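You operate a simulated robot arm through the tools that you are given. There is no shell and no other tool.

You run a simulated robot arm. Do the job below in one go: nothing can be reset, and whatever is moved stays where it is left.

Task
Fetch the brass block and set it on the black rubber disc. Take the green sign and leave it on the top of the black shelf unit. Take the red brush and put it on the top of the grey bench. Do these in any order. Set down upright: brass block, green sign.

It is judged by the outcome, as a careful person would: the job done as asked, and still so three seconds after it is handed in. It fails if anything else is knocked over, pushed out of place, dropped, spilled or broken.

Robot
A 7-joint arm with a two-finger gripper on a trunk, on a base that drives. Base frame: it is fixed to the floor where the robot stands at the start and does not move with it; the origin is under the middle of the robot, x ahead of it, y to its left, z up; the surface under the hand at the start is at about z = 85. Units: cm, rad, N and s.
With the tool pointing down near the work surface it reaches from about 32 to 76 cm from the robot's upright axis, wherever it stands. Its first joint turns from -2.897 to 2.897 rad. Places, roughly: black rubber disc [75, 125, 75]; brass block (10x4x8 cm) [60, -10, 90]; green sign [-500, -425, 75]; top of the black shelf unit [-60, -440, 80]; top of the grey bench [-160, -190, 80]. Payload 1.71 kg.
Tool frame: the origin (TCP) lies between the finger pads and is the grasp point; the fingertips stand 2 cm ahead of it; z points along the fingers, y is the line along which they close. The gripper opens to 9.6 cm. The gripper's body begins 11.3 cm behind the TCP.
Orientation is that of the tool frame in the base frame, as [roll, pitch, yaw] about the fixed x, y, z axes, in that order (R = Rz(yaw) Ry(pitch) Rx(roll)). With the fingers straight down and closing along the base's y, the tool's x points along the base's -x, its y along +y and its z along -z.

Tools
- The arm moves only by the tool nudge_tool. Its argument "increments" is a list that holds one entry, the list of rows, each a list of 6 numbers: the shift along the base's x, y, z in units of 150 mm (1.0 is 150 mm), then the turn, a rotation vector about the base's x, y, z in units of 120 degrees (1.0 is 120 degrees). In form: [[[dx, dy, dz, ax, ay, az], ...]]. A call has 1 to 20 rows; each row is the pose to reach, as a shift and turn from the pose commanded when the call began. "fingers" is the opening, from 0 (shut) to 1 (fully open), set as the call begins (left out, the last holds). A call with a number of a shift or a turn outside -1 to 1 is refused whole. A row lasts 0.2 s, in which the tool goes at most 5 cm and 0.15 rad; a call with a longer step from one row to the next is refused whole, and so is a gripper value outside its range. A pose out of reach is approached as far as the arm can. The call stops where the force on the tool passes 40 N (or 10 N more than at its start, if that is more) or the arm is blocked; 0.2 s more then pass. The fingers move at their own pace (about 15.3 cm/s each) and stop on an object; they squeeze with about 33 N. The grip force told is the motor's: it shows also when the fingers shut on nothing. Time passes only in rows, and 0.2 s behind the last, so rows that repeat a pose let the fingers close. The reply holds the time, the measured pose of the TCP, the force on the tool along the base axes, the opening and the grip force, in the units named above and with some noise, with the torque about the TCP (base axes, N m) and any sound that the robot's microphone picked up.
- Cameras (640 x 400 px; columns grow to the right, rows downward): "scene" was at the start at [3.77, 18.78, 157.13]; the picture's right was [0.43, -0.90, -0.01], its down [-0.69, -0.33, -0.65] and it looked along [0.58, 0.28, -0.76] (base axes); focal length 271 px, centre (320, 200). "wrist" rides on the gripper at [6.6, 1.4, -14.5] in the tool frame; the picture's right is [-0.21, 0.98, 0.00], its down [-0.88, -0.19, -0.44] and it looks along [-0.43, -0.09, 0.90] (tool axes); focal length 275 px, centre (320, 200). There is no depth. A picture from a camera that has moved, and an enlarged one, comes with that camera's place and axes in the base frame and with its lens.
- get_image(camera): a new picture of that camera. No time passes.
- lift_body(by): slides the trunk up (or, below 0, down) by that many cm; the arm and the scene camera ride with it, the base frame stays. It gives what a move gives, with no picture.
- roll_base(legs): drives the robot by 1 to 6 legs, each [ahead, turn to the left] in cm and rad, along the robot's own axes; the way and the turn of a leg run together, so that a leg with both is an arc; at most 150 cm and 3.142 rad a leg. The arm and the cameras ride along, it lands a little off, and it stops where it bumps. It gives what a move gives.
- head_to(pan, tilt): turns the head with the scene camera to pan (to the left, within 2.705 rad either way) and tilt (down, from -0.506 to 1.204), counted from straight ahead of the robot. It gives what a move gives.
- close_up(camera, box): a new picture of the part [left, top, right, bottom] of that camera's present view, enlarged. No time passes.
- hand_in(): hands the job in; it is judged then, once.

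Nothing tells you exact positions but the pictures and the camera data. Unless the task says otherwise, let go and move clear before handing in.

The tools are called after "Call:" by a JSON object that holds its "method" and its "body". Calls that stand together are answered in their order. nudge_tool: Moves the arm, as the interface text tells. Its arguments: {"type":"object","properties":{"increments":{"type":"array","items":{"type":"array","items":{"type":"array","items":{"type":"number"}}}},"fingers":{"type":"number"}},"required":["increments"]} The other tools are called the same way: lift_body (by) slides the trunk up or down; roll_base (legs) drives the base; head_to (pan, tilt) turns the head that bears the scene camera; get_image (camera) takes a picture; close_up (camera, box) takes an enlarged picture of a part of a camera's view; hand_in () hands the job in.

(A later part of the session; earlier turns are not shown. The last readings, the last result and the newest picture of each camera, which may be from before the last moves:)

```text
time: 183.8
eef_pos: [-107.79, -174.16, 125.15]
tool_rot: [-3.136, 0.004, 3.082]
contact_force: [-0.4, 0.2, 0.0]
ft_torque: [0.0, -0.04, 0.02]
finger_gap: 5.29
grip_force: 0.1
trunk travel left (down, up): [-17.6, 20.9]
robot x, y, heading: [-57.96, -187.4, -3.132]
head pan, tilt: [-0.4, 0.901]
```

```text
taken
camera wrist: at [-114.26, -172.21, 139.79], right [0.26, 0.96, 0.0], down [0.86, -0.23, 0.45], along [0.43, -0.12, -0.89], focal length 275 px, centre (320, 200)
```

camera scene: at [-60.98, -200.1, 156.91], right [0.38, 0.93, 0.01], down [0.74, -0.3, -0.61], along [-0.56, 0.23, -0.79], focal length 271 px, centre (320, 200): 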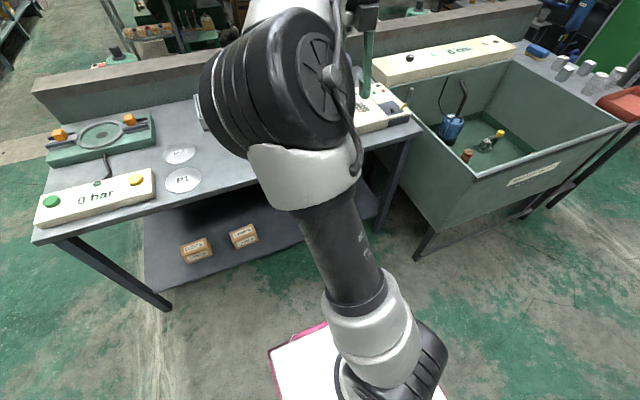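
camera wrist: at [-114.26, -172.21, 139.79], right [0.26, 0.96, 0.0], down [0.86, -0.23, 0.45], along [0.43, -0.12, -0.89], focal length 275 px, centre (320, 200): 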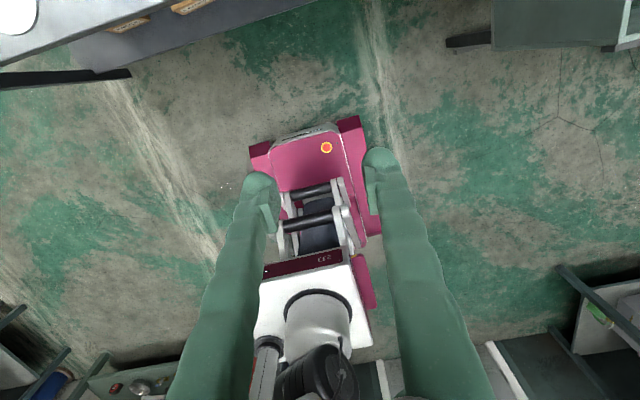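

The arm is free again and extended to front-right. Now I look towards the far benches for the green sign.

Call:
{"method": "head_to", "body": {"pan": 0.6, "tilt": 0.3}}

Call:
{"method": "get_image", "body": {"camera": "scene"}}

Call:
{"method": "close_up", "body": {"camera": "scene", "box": [330, 100, 530, 230]}}

```text
time: 185.1
eef_pos: [-107.65, -174.21, 125.31]
tool_rot: [-3.139, 0.001, 3.084]
contact_force: [-0.4, 0.5, -0.5]
ft_torque: [-0.01, -0.01, -0.01]
finger_gap: 5.29
grip_force: 0.1
trunk travel left (down, up): [-17.6, 20.9]
robot x, y, heading: [-57.82, -187.56, -3.13]
head pan, tilt: [0.6, 0.3]
```

```text
taken
camera scene: at [-61.64, -208.35, 162.12], right [-0.57, 0.82, -0.01], down [0.26, 0.17, -0.95], along [-0.78, -0.55, -0.31], focal length 271 px, centre (320, 200)
```

scene: 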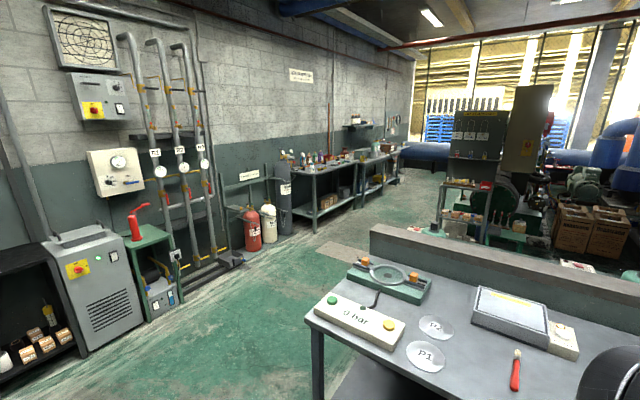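

```text
3.08 times, centred on (430, 165) of scene
camera zoom: at [-61.64, -208.35, 162.12], right [-0.57, 0.82, -0.01], down [0.26, 0.17, -0.95], along [-0.78, -0.55, -0.31], focal length 833 px, centre (-18, 308)
```

zoom: 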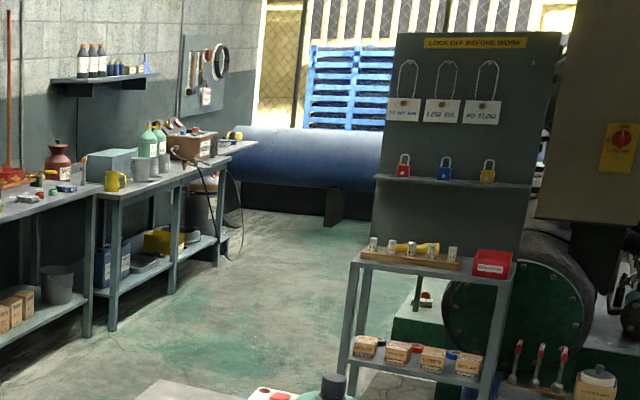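

Three benches stand along the far wall; the sign should be near the second one. I drive around the grey bench's end.

Call:
{"method": "roll_base", "body": {"legs": [[0, 1.44], [140, 0], [0, -1.44]]}}

Call:
{"method": "head_to", "body": {"pan": 0.2, "tilt": 0.45}}

Call:
{"method": "get_image", "body": {"camera": "scene"}}

Call:
{"method": "head_to", "body": {"pan": 1.4, "tilt": 0.4}}

Call:
{"method": "get_image", "body": {"camera": "scene"}}

```text
time: 201.0
eef_pos: [-126.21, -312.22, 125.25]
tool_rot: [-3.138, 0.001, 3.054]
contact_force: [0.2, 1.0, -0.1]
ft_torque: [-0.02, -0.02, -0.02]
finger_gap: 5.29
grip_force: 0.1
trunk travel left (down, up): [-17.6, 20.9]
robot x, y, heading: [-76.0, -327.58, 3.122]
head pan, tilt: [0.6, 0.3]
```

```text
time: 201.9
eef_pos: [-124.37, -312.18, 125.94]
tool_rot: [-3.136, -0.01, 3.056]
contact_force: [-0.1, 0.7, 0.4]
ft_torque: [0.0, -0.04, 0.0]
finger_gap: 5.28
grip_force: 0.1
trunk travel left (down, up): [-17.6, 20.9]
robot x, y, heading: [-76.53, -327.26, 3.128]
head pan, tilt: [0.201, 0.45]
```

```text
taken
camera scene: at [-82.48, -344.71, 160.7], right [-0.18, 0.98, 0.0], down [0.44, 0.08, -0.89], along [-0.88, -0.16, -0.45], focal length 271 px, centre (320, 200)
```

scene: 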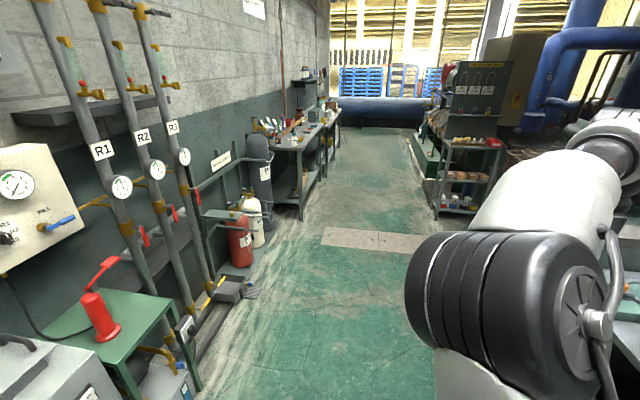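

```text
time: 203.3
eef_pos: [-124.31, -312.23, 126.06]
tool_rot: [-3.135, -0.012, 3.053]
contact_force: [0.2, -0.9, 0.5]
ft_torque: [0.01, -0.03, 0.0]
finger_gap: 5.3
grip_force: 0.0
trunk travel left (down, up): [-17.6, 20.9]
robot x, y, heading: [-76.67, -327.33, 3.125]
head pan, tilt: [1.4, 0.4]
```

```text
taken
camera scene: at [-75.06, -352.14, 161.3], right [-0.98, 0.19, -0.02], down [0.09, 0.38, -0.92], along [-0.17, -0.9, -0.39], focal length 271 px, centre (320, 200)
```

scene: 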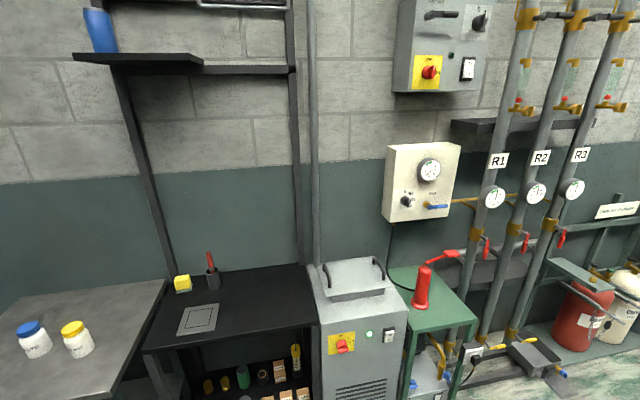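

The floor strip ahead is flush, so the way west is clear. I drive along to the second bench.

Call:
{"method": "roll_base", "body": {"legs": [[130, 0.04], [130, 0]]}}

Call:
{"method": "head_to", "body": {"pan": 0.6, "tilt": 0.4}}

Call:
{"method": "get_image", "body": {"camera": "scene"}}

Call:
{"method": "close_up", "body": {"camera": "scene", "box": [250, 120, 450, 260]}}

```text
time: 216.8
eef_pos: [-384.16, -318.76, 126.02]
tool_rot: [-3.136, -0.01, 3.108]
contact_force: [0.0, -0.4, -0.6]
ft_torque: [0.0, -0.01, 0.02]
finger_gap: 5.29
grip_force: 0.2
trunk travel left (down, up): [-17.6, 20.9]
robot x, y, heading: [-335.54, -331.17, -3.107]
head pan, tilt: [1.4, 0.4]
```

```text
time: 217.9
eef_pos: [-382.23, -318.39, 126.6]
tool_rot: [-3.13, -0.027, 3.108]
contact_force: [0.1, -0.2, -0.3]
ft_torque: [0.03, 0.01, 0.04]
finger_gap: 5.27
grip_force: 0.0
trunk travel left (down, up): [-17.6, 20.9]
robot x, y, heading: [-335.59, -331.66, -3.106]
head pan, tilt: [0.6, 0.4]
```

```text
taken
camera scene: at [-339.03, -352.34, 161.2], right [-0.59, 0.8, -0.01], down [0.33, 0.23, -0.92], along [-0.73, -0.55, -0.4], focal length 271 px, centre (320, 200)
```

scene: 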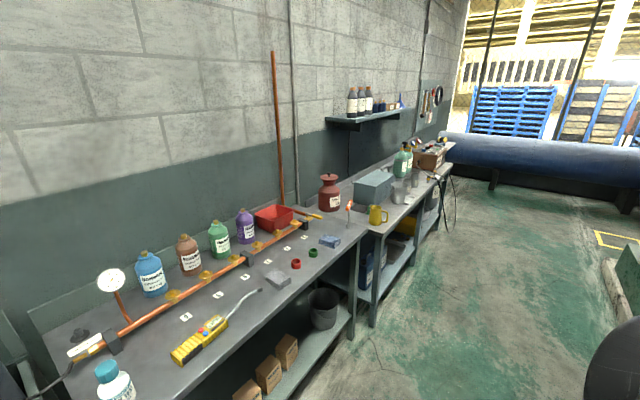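

```text
2.86 times, centred on (350, 190) of scene
camera zoom: at [-339.03, -352.34, 161.2], right [-0.59, 0.8, -0.01], down [0.33, 0.23, -0.92], along [-0.73, -0.55, -0.4], focal length 774 px, centre (234, 229)
```

zoom: 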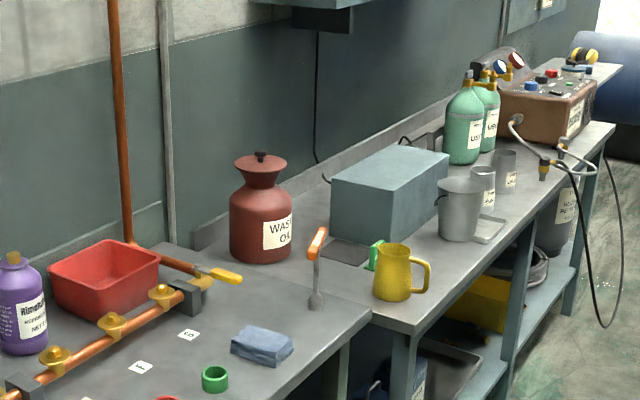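

A green upright thing stands between the yellow mug and the grey box, about (-478,-419). I drive on to stand before it.

Call:
{"method": "roll_base", "body": {"legs": [[133, 0]]}}

Call:
{"method": "head_to", "body": {"pan": 1.3, "tilt": 0.7}}

Call:
{"method": "get_image", "body": {"camera": "scene"}}

Call:
{"method": "close_up", "body": {"camera": "scene", "box": [220, 100, 460, 260]}}

```text
time: 225.0
eef_pos: [-514.91, -322.45, 126.65]
tool_rot: [-3.13, -0.023, 3.104]
contact_force: [-0.3, -0.3, -0.2]
ft_torque: [-0.01, 0.0, 0.01]
finger_gap: 5.28
grip_force: 0.0
trunk travel left (down, up): [-17.6, 20.9]
robot x, y, heading: [-468.42, -335.59, -3.109]
head pan, tilt: [0.6, 0.4]
```

```text
time: 226.1
eef_pos: [-513.07, -322.25, 127.31]
tool_rot: [-3.126, -0.038, 3.104]
contact_force: [0.2, -0.2, 0.4]
ft_torque: [-0.01, 0.04, -0.03]
finger_gap: 5.28
grip_force: 0.0
trunk travel left (down, up): [-17.6, 20.9]
robot x, y, heading: [-468.51, -335.69, -3.115]
head pan, tilt: [1.3, 0.7]
```

```text
taken
camera scene: at [-466.33, -359.42, 158.6], right [-0.97, 0.24, -0.02], down [0.17, 0.63, -0.76], along [-0.17, -0.74, -0.65], focal length 271 px, centre (320, 200)
```

scene: 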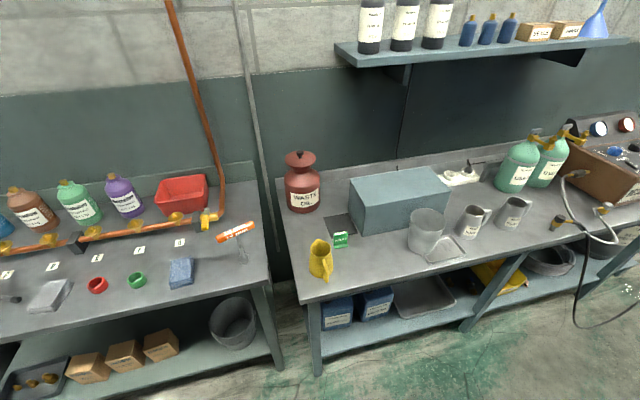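

```text
2.50 times, centred on (340, 180) of scene
camera zoom: at [-466.33, -359.42, 158.6], right [-0.97, 0.24, -0.02], down [0.17, 0.63, -0.76], along [-0.17, -0.74, -0.65], focal length 677 px, centre (270, 250)
```

zoom: 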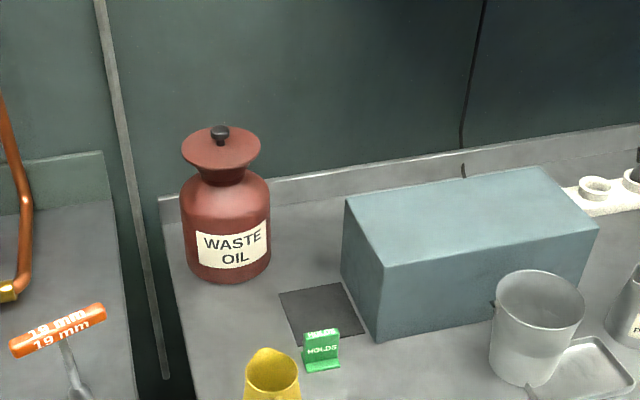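

The green sign ("HOLDS") stands at about (-486,-416), 7.5 cm tall, about 5 cm wide. I turn to face the bench and move up.

Call:
{"method": "roll_base", "body": {"legs": [[0, 1.544], [21, 0]]}}

Call:
{"method": "head_to", "body": {"pan": 0.0, "tilt": 0.9}}

Call:
{"method": "get_image", "body": {"camera": "scene"}}

Call:
{"method": "get_image", "body": {"camera": "wrist"}}

```text
time: 232.3
eef_pos: [-482.86, -400.8, 127.53]
tool_rot: [-3.124, -0.044, -1.635]
contact_force: [-0.2, 0.8, -0.1]
ft_torque: [-0.03, -0.03, -0.02]
finger_gap: 5.32
grip_force: 0.1
trunk travel left (down, up): [-17.6, 20.9]
robot x, y, heading: [-468.07, -356.73, -1.572]
head pan, tilt: [1.3, 0.7]
```

```text
time: 233.8
eef_pos: [-483.06, -399.6, 127.92]
tool_rot: [-3.121, -0.05, -1.635]
contact_force: [0.0, -0.6, 0.1]
ft_torque: [-0.01, -0.01, 0.0]
finger_gap: 5.28
grip_force: 0.1
trunk travel left (down, up): [-17.6, 20.9]
robot x, y, heading: [-468.12, -356.96, -1.57]
head pan, tilt: [0.0, 0.901]
```

```text
taken
camera scene: at [-452.59, -361.0, 156.9], right [-1.0, 0.0, 0.0], down [0.0, 0.79, -0.61], along [0.0, -0.61, -0.79], focal length 271 px, centre (320, 200)
```

scene: 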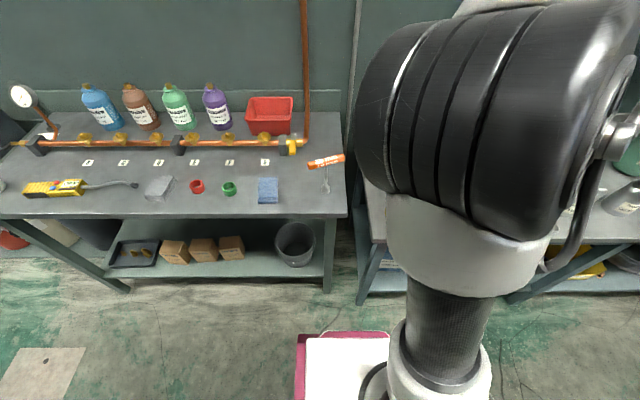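

```text
taken
camera wrist: at [-485.15, -405.18, 142.68], right [-0.96, 0.27, -0.03], down [0.23, 0.88, 0.4], along [0.14, 0.38, -0.91], focal length 275 px, centre (320, 200)
```

wrist: 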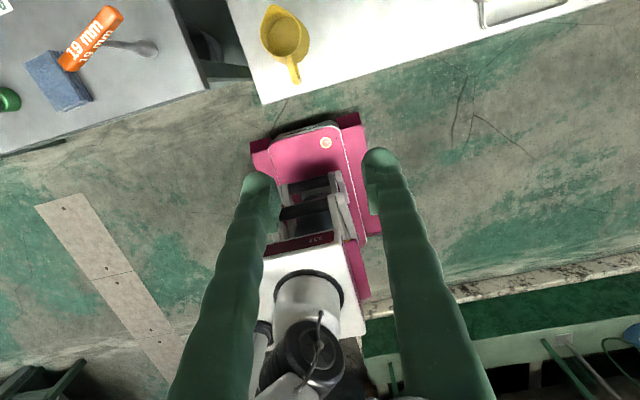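

Call:
{"method": "nudge_tool", "body": {"increments": [[[0, 0, 0, 0.012, 0.004, 0], [0, 0, 0, 0.0245, 0.0083, 0]]], "fingers": 0.6}}

Call:
{"method": "nudge_tool", "body": {"increments": [[[-0.05, 0, 0, 0, 0, 0.07], [-0.1, 0, 0, 0, 0, 0.14], [-0.1, -0.05, 0, 0, 0, 0.21], [-0.1, -0.1, 0, 0, 0, 0.28], [-0.1, -0.2, 0, 0, 0, 0.35], [-0.1, -0.3, 0, 0, 0, 0.42], [-0.1, -0.4, 0, 0, 0, 0.49], [-0.1, -0.5, 0, 0, 0, 0.56], [-0.1, -0.6, 0, 0, 0, 0.63], [-0.1, -0.6, 0, 0, 0, 0.7], [-0.1, -0.6, 0, 0, 0, 0.75]]]}}

Call:
{"method": "get_image", "body": {"camera": "wrist"}}

```text
time: 234.4
eef_pos: [-483.05, -399.55, 127.82]
tool_rot: [-3.141, 0.0, -1.635]
contact_force: [-0.1, -0.4, -0.7]
ft_torque: [0.0, 0.0, -0.03]
finger_gap: 5.76
grip_force: 0.1
trunk travel left (down, up): [-17.6, 20.9]
robot x, y, heading: [-468.24, -356.65, -1.571]
head pan, tilt: [0.0, 0.901]
```

```text
time: 236.8
eef_pos: [-484.45, -408.48, 127.85]
tool_rot: [3.141, -0.004, -0.062]
contact_force: [-0.2, 1.1, -0.5]
ft_torque: [-0.01, 0.01, -0.01]
finger_gap: 5.75
grip_force: 0.0
trunk travel left (down, up): [-17.6, 20.9]
robot x, y, heading: [-468.4, -356.67, -1.567]
head pan, tilt: [0.0, 0.901]
```

```text
taken
camera wrist: at [-478.08, -410.12, 142.56], right [-0.27, -0.96, 0.0], down [-0.87, 0.24, 0.44], along [-0.42, 0.12, -0.9], focal length 275 px, centre (320, 200)
```

wrist: 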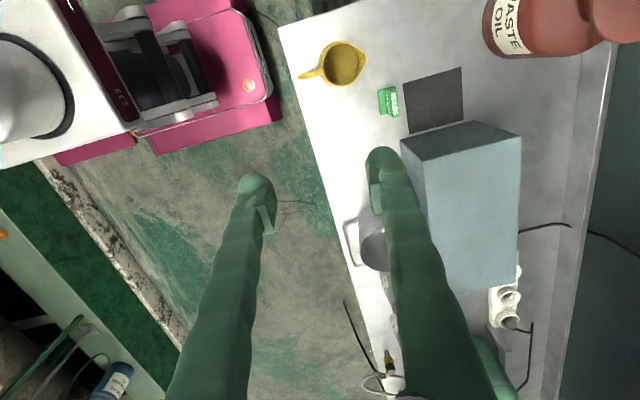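

Call:
{"method": "close_up", "body": {"camera": "wrist", "box": [300, 30, 480, 150]}}

```text
3.33 times, centred on (390, 90) of wrist
camera zoom: at [-478.08, -410.12, 142.56], right [-0.27, -0.96, 0.0], down [-0.87, 0.24, 0.44], along [-0.42, 0.12, -0.9], focal length 918 px, centre (87, 567)
```

zoom: 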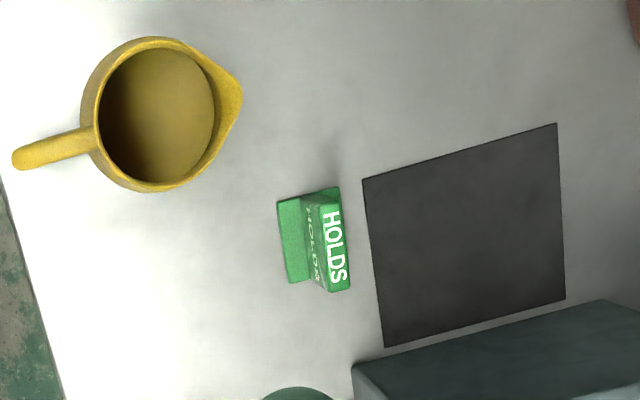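

The sign's plate centre is about (-487.85,-422.1) on a bench at z≈80, aligned with x. I move the base slightly closer, then position above it.

Call:
{"method": "roll_base", "body": {"legs": [[6, 0]]}}

Call:
{"method": "nudge_tool", "body": {"increments": [[[-0.05, -0.1, -0.2, 0, 0, 0], [-0.1, -0.2, -0.4, 0, 0, 0], [-0.15, -0.3, -0.6, 0, 0, 0], [-0.2, -0.4, -0.8, 0, 0, 0], [-0.22, -0.45, -1.0, 0, 0, 0]]]}}

Call:
{"method": "get_image", "body": {"camera": "wrist"}}

```text
time: 237.8
eef_pos: [-484.34, -412.25, 128.92]
tool_rot: [3.121, -0.008, -0.065]
contact_force: [1.0, -0.1, 0.7]
ft_torque: [-0.01, 0.0, 0.01]
finger_gap: 5.78
grip_force: 0.2
trunk travel left (down, up): [-17.6, 20.9]
robot x, y, heading: [-468.35, -362.89, -1.569]
head pan, tilt: [0.0, 0.901]
```

```text
time: 239.0
eef_pos: [-487.63, -421.45, 112.66]
tool_rot: [-3.141, -0.006, -0.065]
contact_force: [-0.4, -0.8, -0.6]
ft_torque: [0.15, -0.06, -0.02]
finger_gap: 5.76
grip_force: 0.0
trunk travel left (down, up): [-17.6, 20.9]
robot x, y, heading: [-468.39, -362.84, -1.563]
head pan, tilt: [0.0, 0.901]
```

```text
taken
camera wrist: at [-481.34, -423.11, 127.27], right [-0.27, -0.96, 0.0], down [-0.87, 0.24, 0.44], along [-0.42, 0.12, -0.9], focal length 275 px, centre (320, 200)
```

wrist: 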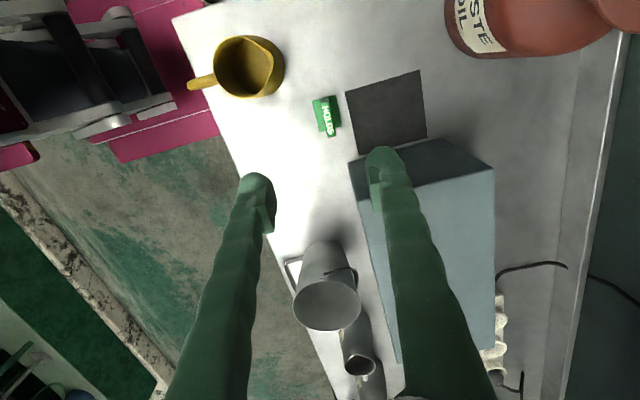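

Call:
{"method": "close_up", "body": {"camera": "wrist", "box": [280, 70, 400, 160]}}

```text
4.44 times, centred on (340, 115) of wrist
camera zoom: at [-481.34, -423.11, 127.27], right [-0.27, -0.96, 0.0], down [-0.87, 0.24, 0.44], along [-0.42, 0.12, -0.9], focal length 1224 px, centre (231, 578)
```

zoom: 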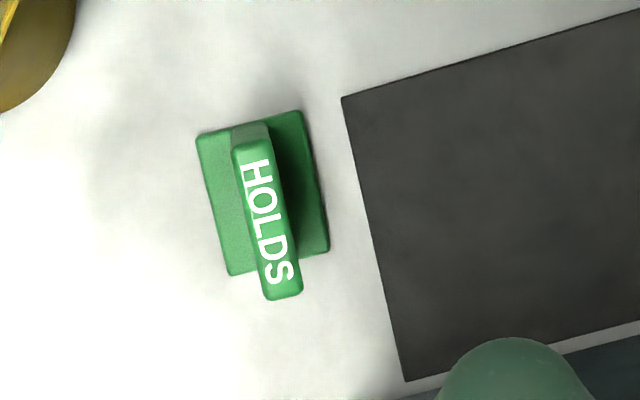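

Call:
{"method": "nudge_tool", "body": {"increments": [[[-0.037, -0.057, -0.1, 0, 0, 0.031], [-0.037, -0.057, -0.35, 0, 0, 0.031], [-0.037, -0.057, -0.6, 0, 0, 0.031], [-0.037, -0.057, -0.85, 0, 0, 0.031], [-0.037, -0.057, -1.0, 0, 0, 0.031]]]}}

Call:
{"method": "get_image", "body": {"camera": "wrist"}}

Call:
{"method": "close_up", "body": {"camera": "wrist", "box": [260, 80, 400, 220]}}

```text
time: 240.2
eef_pos: [-488.36, -421.19, 98.34]
tool_rot: [3.13, -0.008, 0.001]
contact_force: [-0.3, -0.6, 0.3]
ft_torque: [0.0, -0.01, 0.01]
finger_gap: 5.76
grip_force: 0.0
trunk travel left (down, up): [-17.6, 20.9]
robot x, y, heading: [-468.62, -362.99, -1.57]
head pan, tilt: [0.0, 0.901]
```

```text
taken
camera wrist: at [-481.88, -422.34, 112.95], right [-0.21, -0.98, 0.01], down [-0.88, 0.19, 0.44], along [-0.43, 0.08, -0.9], focal length 275 px, centre (320, 200)
```

wrist: 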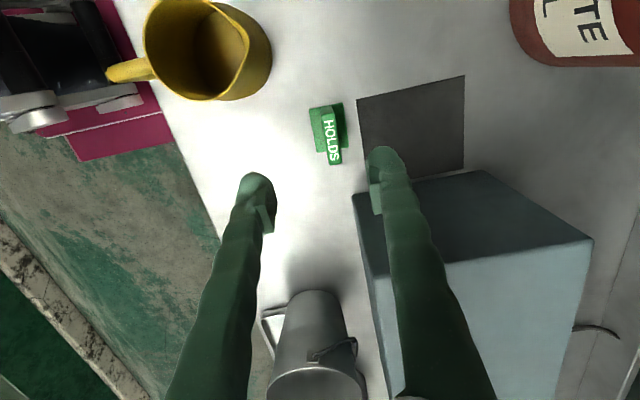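

```text
2.86 times, centred on (330, 150) of wrist
camera zoom: at [-481.88, -422.34, 112.95], right [-0.21, -0.98, 0.01], down [-0.88, 0.19, 0.44], along [-0.43, 0.08, -0.9], focal length 786 px, centre (291, 343)
```

zoom: 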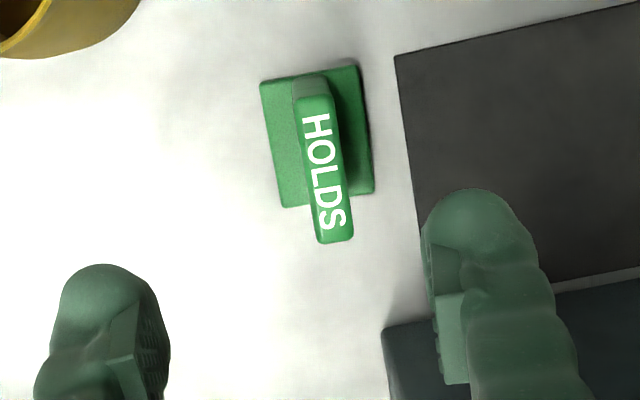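

Call:
{"method": "nudge_tool", "body": {"increments": [[[0.005, -0.087, -0.1, 0, 0, 0], [0.005, -0.087, -0.3, 0, 0, 0], [0.005, -0.087, -0.5, 0, 0, 0], [0.005, -0.087, -0.7, 0, 0, 0], [0.005, -0.087, -0.8, 0, 0, 0]]]}}

Call:
{"method": "get_image", "body": {"camera": "wrist"}}

```text
time: 241.4
eef_pos: [-488.15, -422.39, 86.43]
tool_rot: [3.132, -0.008, -0.002]
contact_force: [-0.1, 0.1, -0.2]
ft_torque: [0.01, 0.05, 0.0]
finger_gap: 5.79
grip_force: 0.0
trunk travel left (down, up): [-17.6, 20.9]
robot x, y, heading: [-468.27, -362.89, -1.573]
head pan, tilt: [0.0, 0.901]
```

```text
taken
camera wrist: at [-481.75, -423.52, 101.01], right [-0.21, -0.98, 0.01], down [-0.88, 0.19, 0.44], along [-0.43, 0.08, -0.9], focal length 275 px, centre (320, 200)
```

wrist: 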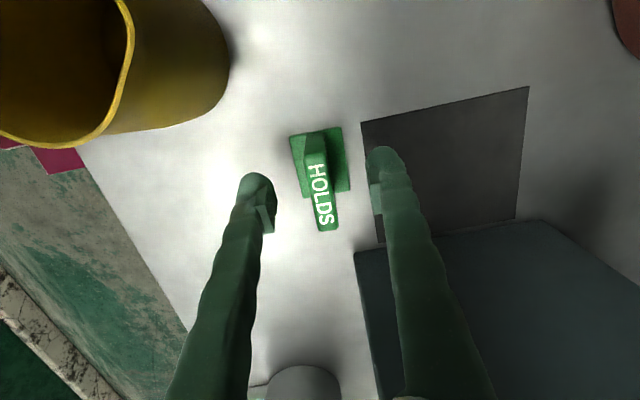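

Call:
{"method": "nudge_tool", "body": {"increments": [[[-0.015, 0.005, -0.05, 0, 0, 0], [-0.015, 0.005, -0.09, 0, 0, 0], [-0.015, 0.005, -0.12, 0, 0, 0]]]}}

Call:
{"method": "get_image", "body": {"camera": "wrist"}}

Call:
{"method": "close_up", "body": {"camera": "wrist", "box": [220, 100, 430, 260]}}

```text
time: 242.2
eef_pos: [-488.39, -422.42, 84.69]
tool_rot: [3.13, -0.009, 0.001]
contact_force: [0.2, -0.2, 0.8]
ft_torque: [-0.01, 0.01, 0.04]
finger_gap: 5.78
grip_force: 0.0
trunk travel left (down, up): [-17.6, 20.9]
robot x, y, heading: [-468.15, -363.05, -1.569]
head pan, tilt: [0.0, 0.901]
```

```text
taken
camera wrist: at [-481.97, -423.51, 99.25], right [-0.21, -0.98, 0.01], down [-0.88, 0.19, 0.44], along [-0.43, 0.08, -0.9], focal length 275 px, centre (320, 200)
```

wrist: 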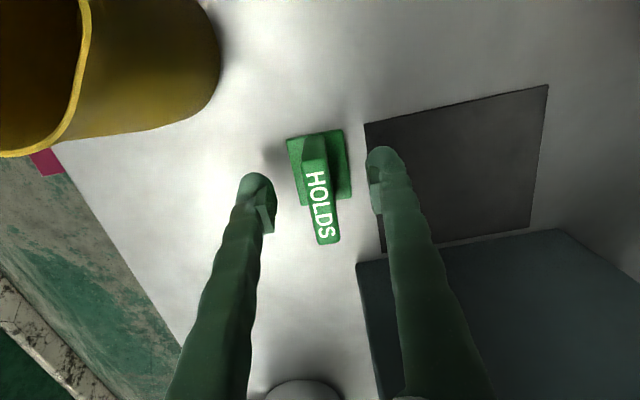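

```text
2.50 times, centred on (325, 180) of wrist
camera zoom: at [-481.97, -423.51, 99.25], right [-0.21, -0.98, 0.01], down [-0.88, 0.19, 0.44], along [-0.43, 0.08, -0.9], focal length 688 px, centre (308, 250)
```

zoom: 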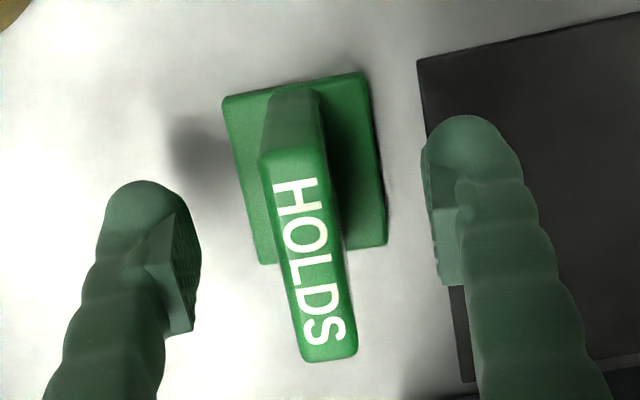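

Call:
{"method": "nudge_tool", "body": {"increments": [[[0, 0, -0.025, 0, 0, 0], [0, 0, -0.025, 0, 0, 0]]]}}

Call:
{"method": "nudge_tool", "body": {"increments": [[[0, 0, 0, 0, 0, 0], [0, 0, 0, 0, 0, 0], [0, 0, 0, 0, 0, 0], [0, 0, 0, 0, 0, 0], [0, 0, 0, 0, 0, 0]]], "fingers": 0}}

Call:
{"method": "get_image", "body": {"camera": "wrist"}}

```text
time: 242.8
eef_pos: [-488.42, -422.38, 84.18]
tool_rot: [3.13, -0.007, 0.001]
contact_force: [0.7, -0.8, 0.4]
ft_torque: [-0.02, 0.0, -0.01]
finger_gap: 5.78
grip_force: 0.1
trunk travel left (down, up): [-17.6, 20.9]
robot x, y, heading: [-468.0, -362.89, -1.572]
head pan, tilt: [0.0, 0.901]
```

```text
time: 244.0
eef_pos: [-488.32, -422.41, 84.24]
tool_rot: [3.129, -0.008, 0.0]
contact_force: [0.4, 0.7, -0.3]
ft_torque: [0.03, 0.02, 0.02]
finger_gap: 1.26
grip_force: 32.8
trunk travel left (down, up): [-17.6, 20.9]
robot x, y, heading: [-467.91, -362.6, -1.577]
head pan, tilt: [0.0, 0.901]
```

```text
taken
camera wrist: at [-481.96, -423.49, 98.9], right [-0.21, -0.98, 0.01], down [-0.88, 0.19, 0.44], along [-0.43, 0.08, -0.9], focal length 275 px, centre (320, 200)
```

wrist: 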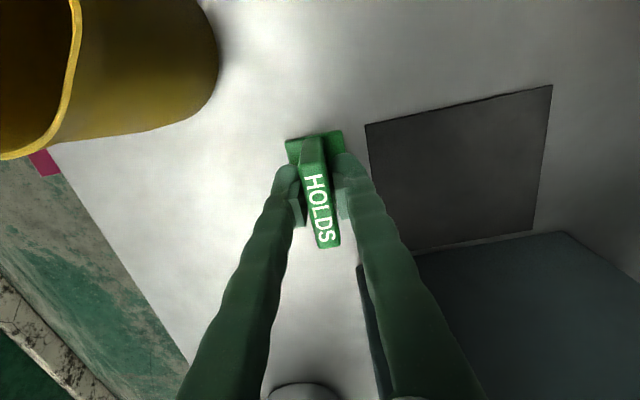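

The sign's plate is gripped (1.26 cm). I lift it slowly straight up.

Call:
{"method": "nudge_tool", "body": {"increments": [[[0, 0, 0.02, 0, 0, 0], [0, 0, 0.05, 0, 0, 0], [0, 0, 0.1, 0, 0, 0], [0, 0, 0.16, 0, 0, 0], [0, 0, 0.23, 0, 0, 0], [0, 0, 0.32, 0, 0, 0], [0, 0, 0.42, 0, 0, 0], [0, 0, 0.54, 0, 0, 0], [0, 0, 0.66, 0, 0, 0], [0, 0, 0.78, 0, 0, 0], [0, 0, 0.9, 0, 0, 0], [0, 0, 1.0, 0, 0, 0]]]}}

Call:
{"method": "get_image", "body": {"camera": "wrist"}}

```text
time: 246.6
eef_pos: [-488.42, -422.41, 99.35]
tool_rot: [3.132, -0.008, 0.0]
contact_force: [0.4, 0.3, 0.1]
ft_torque: [-0.01, 0.01, -0.02]
finger_gap: 1.23
grip_force: 32.9
trunk travel left (down, up): [-17.6, 20.9]
robot x, y, heading: [-468.18, -362.85, -1.574]
head pan, tilt: [0.0, 0.901]
```

```text
taken
camera wrist: at [-481.96, -423.44, 113.91], right [-0.21, -0.98, 0.01], down [-0.88, 0.19, 0.44], along [-0.43, 0.08, -0.9], focal length 275 px, centre (320, 200)
```

wrist: 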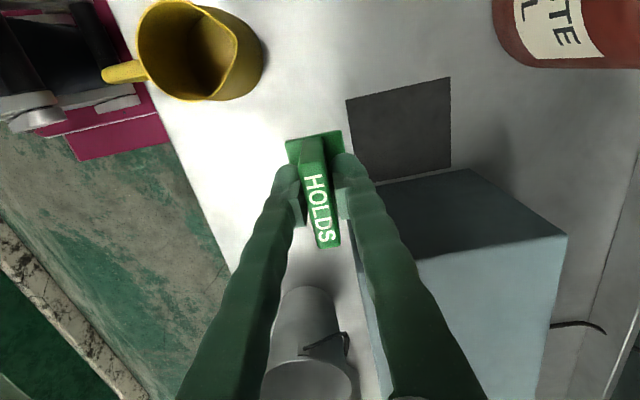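

Call:
{"method": "nudge_tool", "body": {"increments": [[[0, 0.02, 0.1, 0, 0, 0], [0, 0.08, 0.25, 0, 0, 0], [0, 0.16, 0.4, 0, 0, 0], [0, 0.24, 0.55, 0, 0, 0], [0, 0.32, 0.7, 0, 0, 0], [0, 0.4, 0.85, 0, 0, 0], [0, 0.48, 1.0, 0, 0, 0]]]}}

Call:
{"method": "nudge_tool", "body": {"increments": [[[0.02, 0.1, 0.1, 0, 0, 0], [0.05, 0.2, 0.25, 0, 0, 0], [0.08, 0.3, 0.4, 0, 0, 0], [0.1, 0.35, 0.55, 0, 0, 0], [0.1, 0.35, 0.65, 0, 0, 0]]]}}

Call:
{"method": "get_image", "body": {"camera": "wrist"}}

Call:
{"method": "get_image", "body": {"camera": "scene"}}

```text
time: 248.2
eef_pos: [-488.41, -415.07, 114.34]
tool_rot: [3.132, -0.008, -0.001]
contact_force: [0.2, 0.0, -0.8]
ft_torque: [-0.04, -0.01, 0.01]
finger_gap: 1.25
grip_force: 33.5
trunk travel left (down, up): [-17.6, 20.9]
robot x, y, heading: [-468.08, -362.94, -1.57]
head pan, tilt: [0.0, 0.901]
```

```text
time: 249.4
eef_pos: [-486.87, -409.84, 124.08]
tool_rot: [3.132, -0.007, -0.001]
contact_force: [0.2, 0.8, 0.2]
ft_torque: [0.01, -0.01, -0.01]
finger_gap: 1.26
grip_force: 33.0
trunk travel left (down, up): [-17.6, 20.9]
robot x, y, heading: [-467.78, -362.64, -1.578]
head pan, tilt: [0.0, 0.901]
```

```text
taken
camera wrist: at [-480.48, -411.11, 138.61], right [-0.21, -0.98, 0.01], down [-0.88, 0.19, 0.44], along [-0.43, 0.08, -0.9], focal length 275 px, centre (320, 200)
```

wrist: 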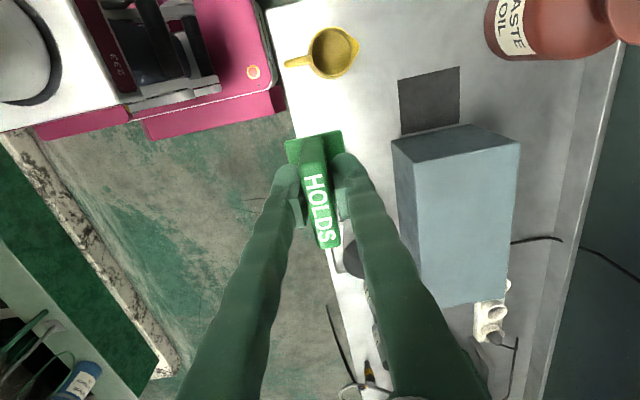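

```text
taken
camera scene: at [-452.61, -367.06, 156.9], right [-1.0, 0.0, 0.0], down [0.0, 0.79, -0.61], along [0.0, -0.61, -0.79], focal length 271 px, centre (320, 200)
```

scene: 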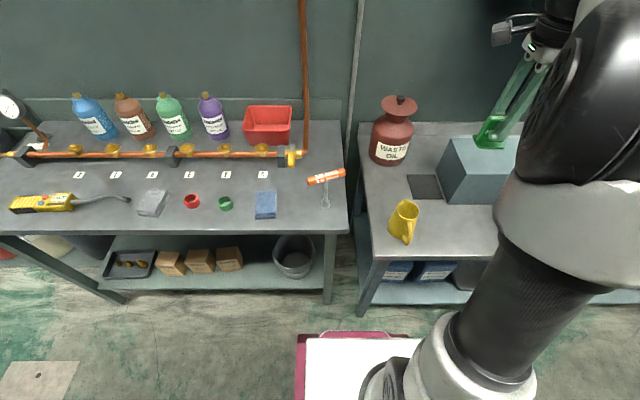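

The sign is held upright. I back off, turn east and drive to the black shelf unit.

Call:
{"method": "roll_base", "body": {"legs": [[-30, 0], [0, 1.571], [131, 0]]}}

Call:
{"method": "head_to", "body": {"pan": 0.0, "tilt": 0.5}}

Call:
{"method": "get_image", "body": {"camera": "scene"}}

Call:
{"method": "get_image", "body": {"camera": "wrist"}}

```text
time: 262.7
eef_pos: [-289.94, -352.74, 123.93]
tool_rot: [3.132, -0.008, 1.564]
contact_force: [-0.2, 0.5, -1.5]
ft_torque: [0.01, 0.03, 0.03]
finger_gap: 1.24
grip_force: 33.2
trunk travel left (down, up): [-17.6, 20.9]
robot x, y, heading: [-337.23, -333.79, -0.01]
head pan, tilt: [0.0, 0.901]
```

```text
time: 263.6
eef_pos: [-291.62, -352.73, 124.57]
tool_rot: [3.117, -0.007, 1.565]
contact_force: [0.9, 0.1, -1.4]
ft_torque: [-0.01, 0.05, 0.0]
finger_gap: 1.23
grip_force: 32.7
trunk travel left (down, up): [-17.6, 20.9]
robot x, y, heading: [-337.04, -333.66, -0.012]
head pan, tilt: [0.0, 0.499]
```

```text
taken
camera scene: at [-330.84, -318.43, 160.24], right [-0.01, -1.0, 0.0], down [-0.49, 0.0, -0.87], along [0.87, -0.01, -0.49], focal length 271 px, centre (320, 200)
```

scene: 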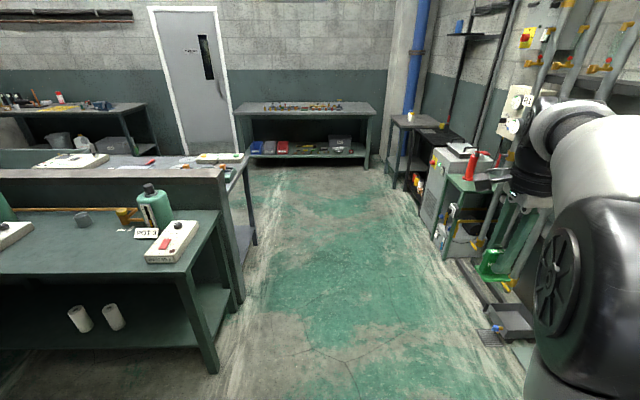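

```text
taken
camera wrist: at [-290.69, -346.2, 139.25], right [0.98, -0.21, 0.02], down [-0.2, -0.88, 0.43], along [-0.07, -0.43, -0.9], focal length 275 px, centre (320, 200)
```

wrist: 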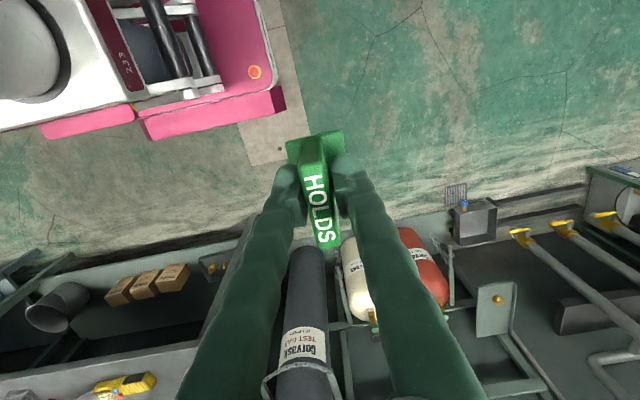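

The corridor is clear; continuing east.

Call:
{"method": "roll_base", "body": {"legs": [[138, 0.02], [137, 0]]}}

Call:
{"method": "head_to", "body": {"pan": -1.0, "tilt": 0.6}}

Call:
{"method": "get_image", "body": {"camera": "scene"}}

Call:
{"method": "get_image", "body": {"camera": "wrist"}}

```text
time: 277.9
eef_pos: [-15.22, -349.0, 124.73]
tool_rot: [3.115, -0.008, 1.585]
contact_force: [0.4, 0.2, 0.0]
ft_torque: [0.0, 0.01, 0.01]
finger_gap: 1.25
grip_force: 33.2
trunk travel left (down, up): [-17.6, 20.9]
robot x, y, heading: [-60.53, -331.21, 0.013]
head pan, tilt: [0.0, 0.499]
```

```text
time: 279.2
eef_pos: [-16.92, -349.01, 125.23]
tool_rot: [3.102, -0.007, 1.587]
contact_force: [0.5, -0.6, -0.3]
ft_torque: [-0.01, 0.01, 0.0]
finger_gap: 1.27
grip_force: 33.3
trunk travel left (down, up): [-17.6, 20.9]
robot x, y, heading: [-60.87, -330.96, 0.014]
head pan, tilt: [-1.0, 0.6]
```

```text
taken
camera scene: at [-59.19, -323.08, 159.42], right [-0.83, -0.55, 0.01], down [-0.33, 0.47, -0.82], along [0.44, -0.69, -0.57], focal length 271 px, centre (320, 200)
```

scene: 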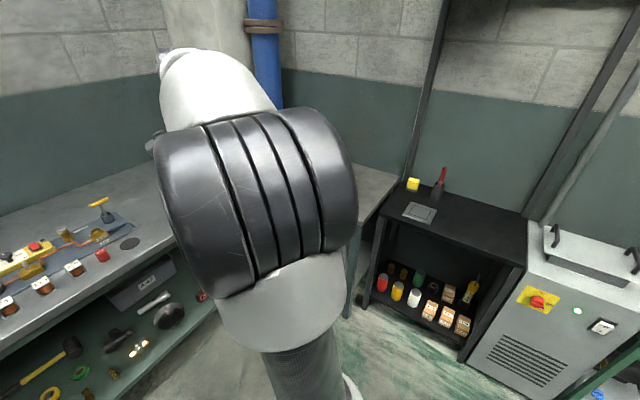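

```text
taken
camera wrist: at [-16.35, -342.57, 139.99], right [0.98, -0.19, 0.04], down [-0.19, -0.88, 0.43], along [-0.05, -0.43, -0.9], focal length 275 px, centre (320, 200)
```

wrist: 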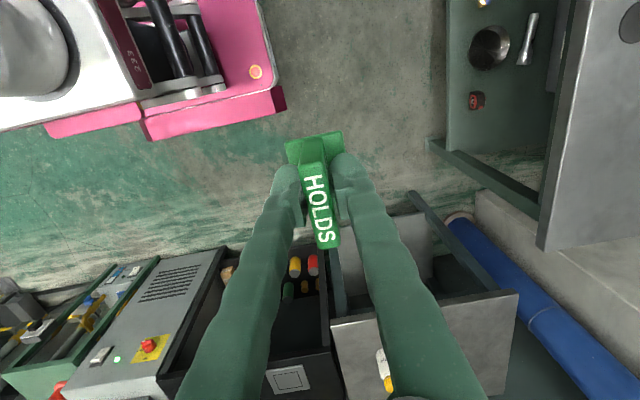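

Call:
{"method": "roll_base", "body": {"legs": [[0, -1.585]]}}

Call:
{"method": "head_to", "body": {"pan": 0.0, "tilt": 0.7}}

Call:
{"method": "get_image", "body": {"camera": "scene"}}

Call:
{"method": "get_image", "body": {"camera": "wrist"}}

```text
time: 284.2
eef_pos: [-79.21, -374.51, 125.25]
tool_rot: [3.1, -0.007, 0.003]
contact_force: [0.1, -0.5, -0.1]
ft_torque: [-0.03, 0.01, 0.0]
finger_gap: 1.22
grip_force: 32.9
trunk travel left (down, up): [-17.6, 20.9]
robot x, y, heading: [-60.03, -331.2, -1.574]
head pan, tilt: [-1.0, 0.6]
```

```text
time: 285.4
eef_pos: [-79.26, -372.81, 125.81]
tool_rot: [3.085, -0.007, 0.005]
contact_force: [0.7, -0.2, -1.7]
ft_torque: [0.03, -0.02, 0.0]
finger_gap: 1.25
grip_force: 33.1
trunk travel left (down, up): [-17.6, 20.9]
robot x, y, heading: [-60.48, -330.92, -1.569]
head pan, tilt: [0.0, 0.7]
```

```text
taken
camera scene: at [-44.65, -336.3, 158.5], right [-1.0, 0.0, 0.0], down [0.0, 0.66, -0.75], along [0.0, -0.75, -0.66], focal length 271 px, centre (320, 200)
```

scene: 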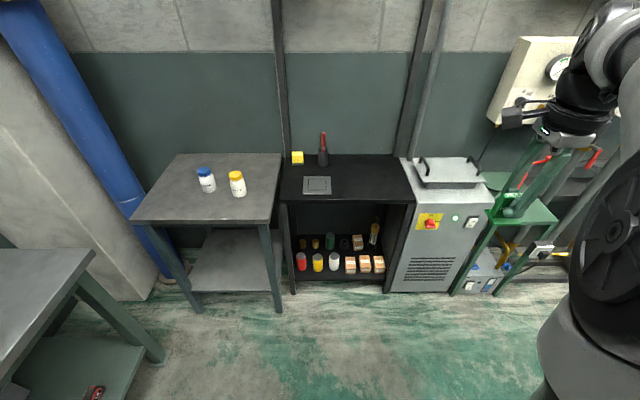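

```text
taken
camera wrist: at [-72.87, -373.09, 140.65], right [-0.2, -0.98, 0.05], down [-0.88, 0.21, 0.43], along [-0.43, 0.04, -0.9], focal length 275 px, centre (320, 200)
```

wrist: 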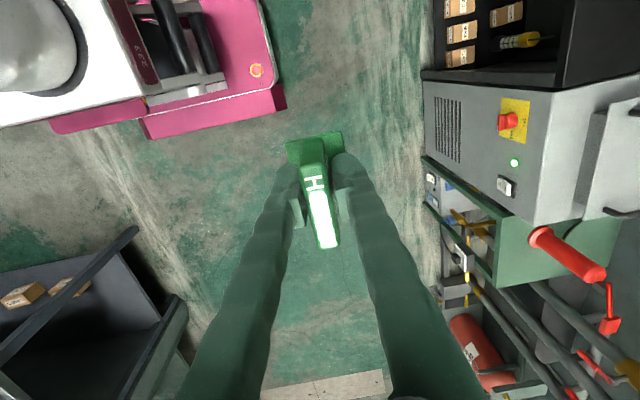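

I see the black shelf's top: free space right of the plate, around (-69,-441), z≈79. I drive closer.

Call:
{"method": "roll_base", "body": {"legs": [[45, 0]]}}

Call:
{"method": "head_to", "body": {"pan": 0.0, "tilt": 0.9}}

Call:
{"method": "get_image", "body": {"camera": "scene"}}

Call:
{"method": "get_image", "body": {"camera": "wrist"}}

```text
time: 288.3
eef_pos: [-79.12, -418.16, 125.98]
tool_rot: [3.083, -0.009, 0.006]
contact_force: [0.7, 0.4, -1.0]
ft_torque: [0.02, 0.02, -0.01]
finger_gap: 1.27
grip_force: 33.1
trunk travel left (down, up): [-17.6, 20.9]
robot x, y, heading: [-60.17, -376.47, -1.566]
head pan, tilt: [0.0, 0.7]
```

```text
time: 289.0
eef_pos: [-79.25, -416.26, 126.6]
tool_rot: [3.07, -0.01, 0.005]
contact_force: [0.0, 0.3, -0.1]
ft_torque: [-0.08, 0.0, 0.03]
finger_gap: 1.25
grip_force: 33.3
trunk travel left (down, up): [-17.6, 20.9]
robot x, y, heading: [-60.14, -376.64, -1.571]
head pan, tilt: [0.0, 0.901]
```

```text
taken
camera scene: at [-44.61, -380.62, 156.9], right [-1.0, 0.0, 0.0], down [0.0, 0.79, -0.61], along [0.0, -0.61, -0.79], focal length 271 px, centre (320, 200)
```

scene: 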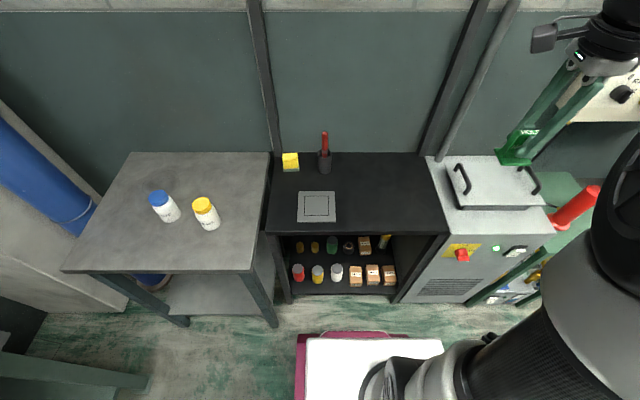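

```text
taken
camera wrist: at [-72.81, -416.41, 141.26], right [-0.2, -0.98, 0.07], down [-0.88, 0.21, 0.42], along [-0.43, 0.03, -0.9], focal length 275 px, centre (320, 200)
```

wrist: 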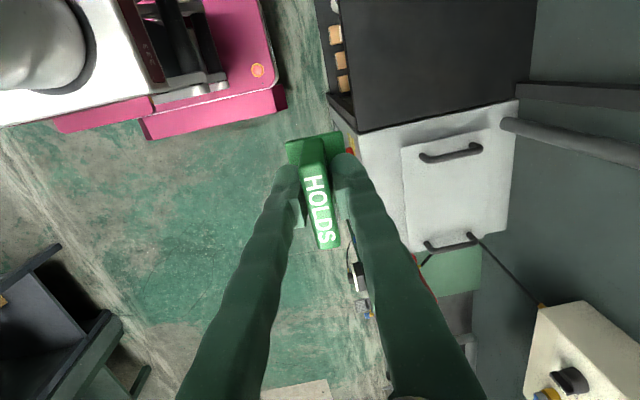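

Call:
{"method": "nudge_tool", "body": {"increments": [[[0.05, -0.1, -0.08, 0.01, 0.001, 0], [0.15, -0.25, -0.2, 0.02, 0.003, 0], [0.25, -0.4, -0.32, 0.034, 0.0048, 0], [0.35, -0.55, -0.45, 0.034, 0.0048, 0], [0.45, -0.7, -0.58, 0.034, 0.0048, 0], [0.55, -0.85, -0.7, 0.034, 0.0048, 0], [0.68, -1.0, -0.85, 0.034, 0.0048, 0], [0.68, -1.0, -0.95, 0.034, 0.0048, 0]]]}}

Call:
{"method": "get_image", "body": {"camera": "scene"}}

Call:
{"method": "get_image", "body": {"camera": "wrist"}}

```text
time: 290.8
eef_pos: [-69.05, -431.03, 112.32]
tool_rot: [3.141, 0.003, 0.005]
contact_force: [-0.8, 0.2, -1.1]
ft_torque: [0.02, -0.02, 0.0]
finger_gap: 1.27
grip_force: 33.8
trunk travel left (down, up): [-17.6, 20.9]
robot x, y, heading: [-60.15, -376.26, -1.571]
head pan, tilt: [0.0, 0.901]
```

```text
taken
camera scene: at [-44.61, -380.58, 156.9], right [-1.0, 0.0, 0.0], down [0.0, 0.79, -0.61], along [0.0, -0.61, -0.79], focal length 271 px, centre (320, 200)
```

scene: 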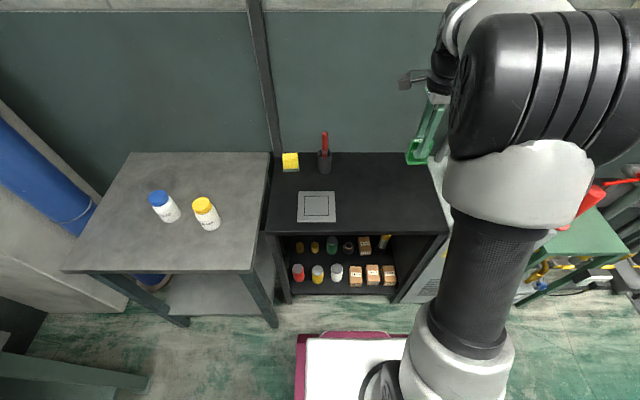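

```text
taken
camera wrist: at [-62.48, -432.22, 126.87], right [-0.2, -0.98, 0.0], down [-0.88, 0.18, 0.45], along [-0.44, 0.09, -0.9], focal length 275 px, centre (320, 200)
```

wrist: 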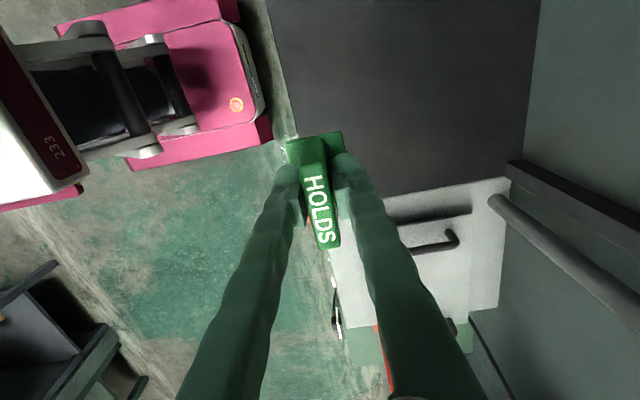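

Call:
{"method": "nudge_tool", "body": {"increments": [[[0, -0.1, -0.05, 0, 0, 0], [0, -0.25, -0.15, 0, 0, 0], [0, -0.4, -0.3, 0, 0, 0], [0, -0.55, -0.45, 0, 0, 0], [0, -0.7, -0.6, 0, 0, 0], [0, -0.73, -0.75, 0, 0, 0], [0, -0.73, -0.9, 0, 0, 0], [0, -0.73, -1.0, 0, 0, 0]]]}}

Call:
{"method": "get_image", "body": {"camera": "wrist"}}

Call:
{"method": "get_image", "body": {"camera": "scene"}}

```text
time: 292.6
eef_pos: [-69.06, -442.02, 97.35]
tool_rot: [3.141, 0.002, 0.006]
contact_force: [0.2, 0.6, -1.5]
ft_torque: [0.01, -0.04, -0.01]
finger_gap: 1.28
grip_force: 33.3
trunk travel left (down, up): [-17.6, 20.9]
robot x, y, heading: [-60.25, -376.68, -1.573]
head pan, tilt: [0.0, 0.901]
```

```text
taken
camera wrist: at [-62.46, -443.28, 111.88], right [-0.2, -0.98, 0.0], down [-0.88, 0.18, 0.45], along [-0.44, 0.09, -0.9], focal length 275 px, centre (320, 200)
```

wrist: 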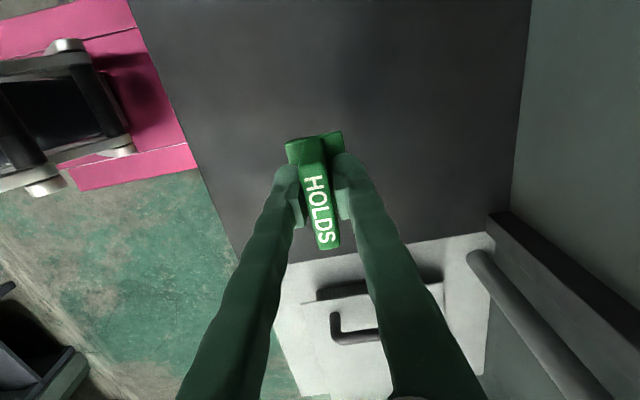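

```text
taken
camera scene: at [-44.6, -380.65, 156.9], right [-1.0, 0.0, 0.0], down [0.0, 0.79, -0.61], along [0.0, -0.61, -0.79], focal length 271 px, centre (320, 200)
```

scene: 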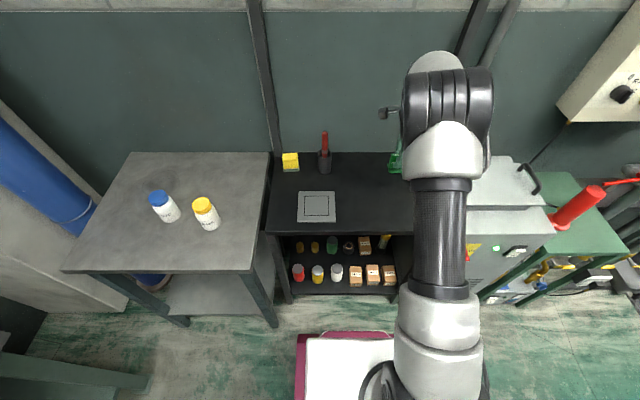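

Call:
{"method": "nudge_tool", "body": {"increments": [[[0, 0, -0.1, 0, 0, 0], [0, 0, -0.2, 0, 0, 0], [0, 0, -0.3, 0, 0, 0], [0, 0, -0.4, 0, 0, 0], [0, 0, -0.5, 0, 0, 0], [0, 0, -0.57, 0, 0, 0]]]}}

Call:
{"method": "get_image", "body": {"camera": "wrist"}}

```text
time: 294.0
eef_pos: [-68.94, -442.06, 88.63]
tool_rot: [3.141, 0.002, 0.004]
contact_force: [1.4, -1.0, -0.7]
ft_torque: [0.0, 0.01, 0.04]
finger_gap: 1.25
grip_force: 33.2
trunk travel left (down, up): [-17.6, 20.9]
robot x, y, heading: [-60.32, -376.04, -1.574]
head pan, tilt: [0.0, 0.901]
```

```text
taken
camera wrist: at [-62.46, -443.24, 103.28], right [-0.2, -0.98, 0.0], down [-0.88, 0.18, 0.45], along [-0.44, 0.09, -0.9], focal length 275 px, centre (320, 200)
```

wrist: 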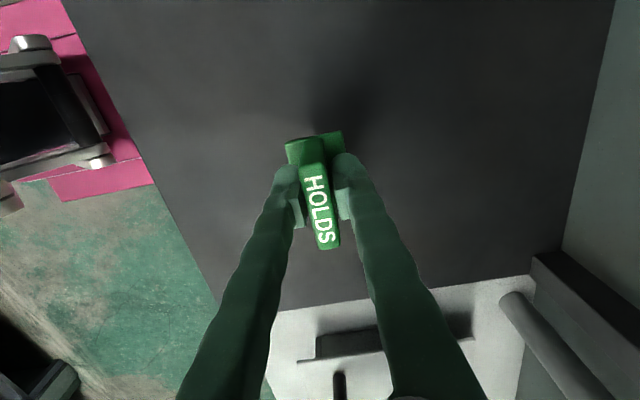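

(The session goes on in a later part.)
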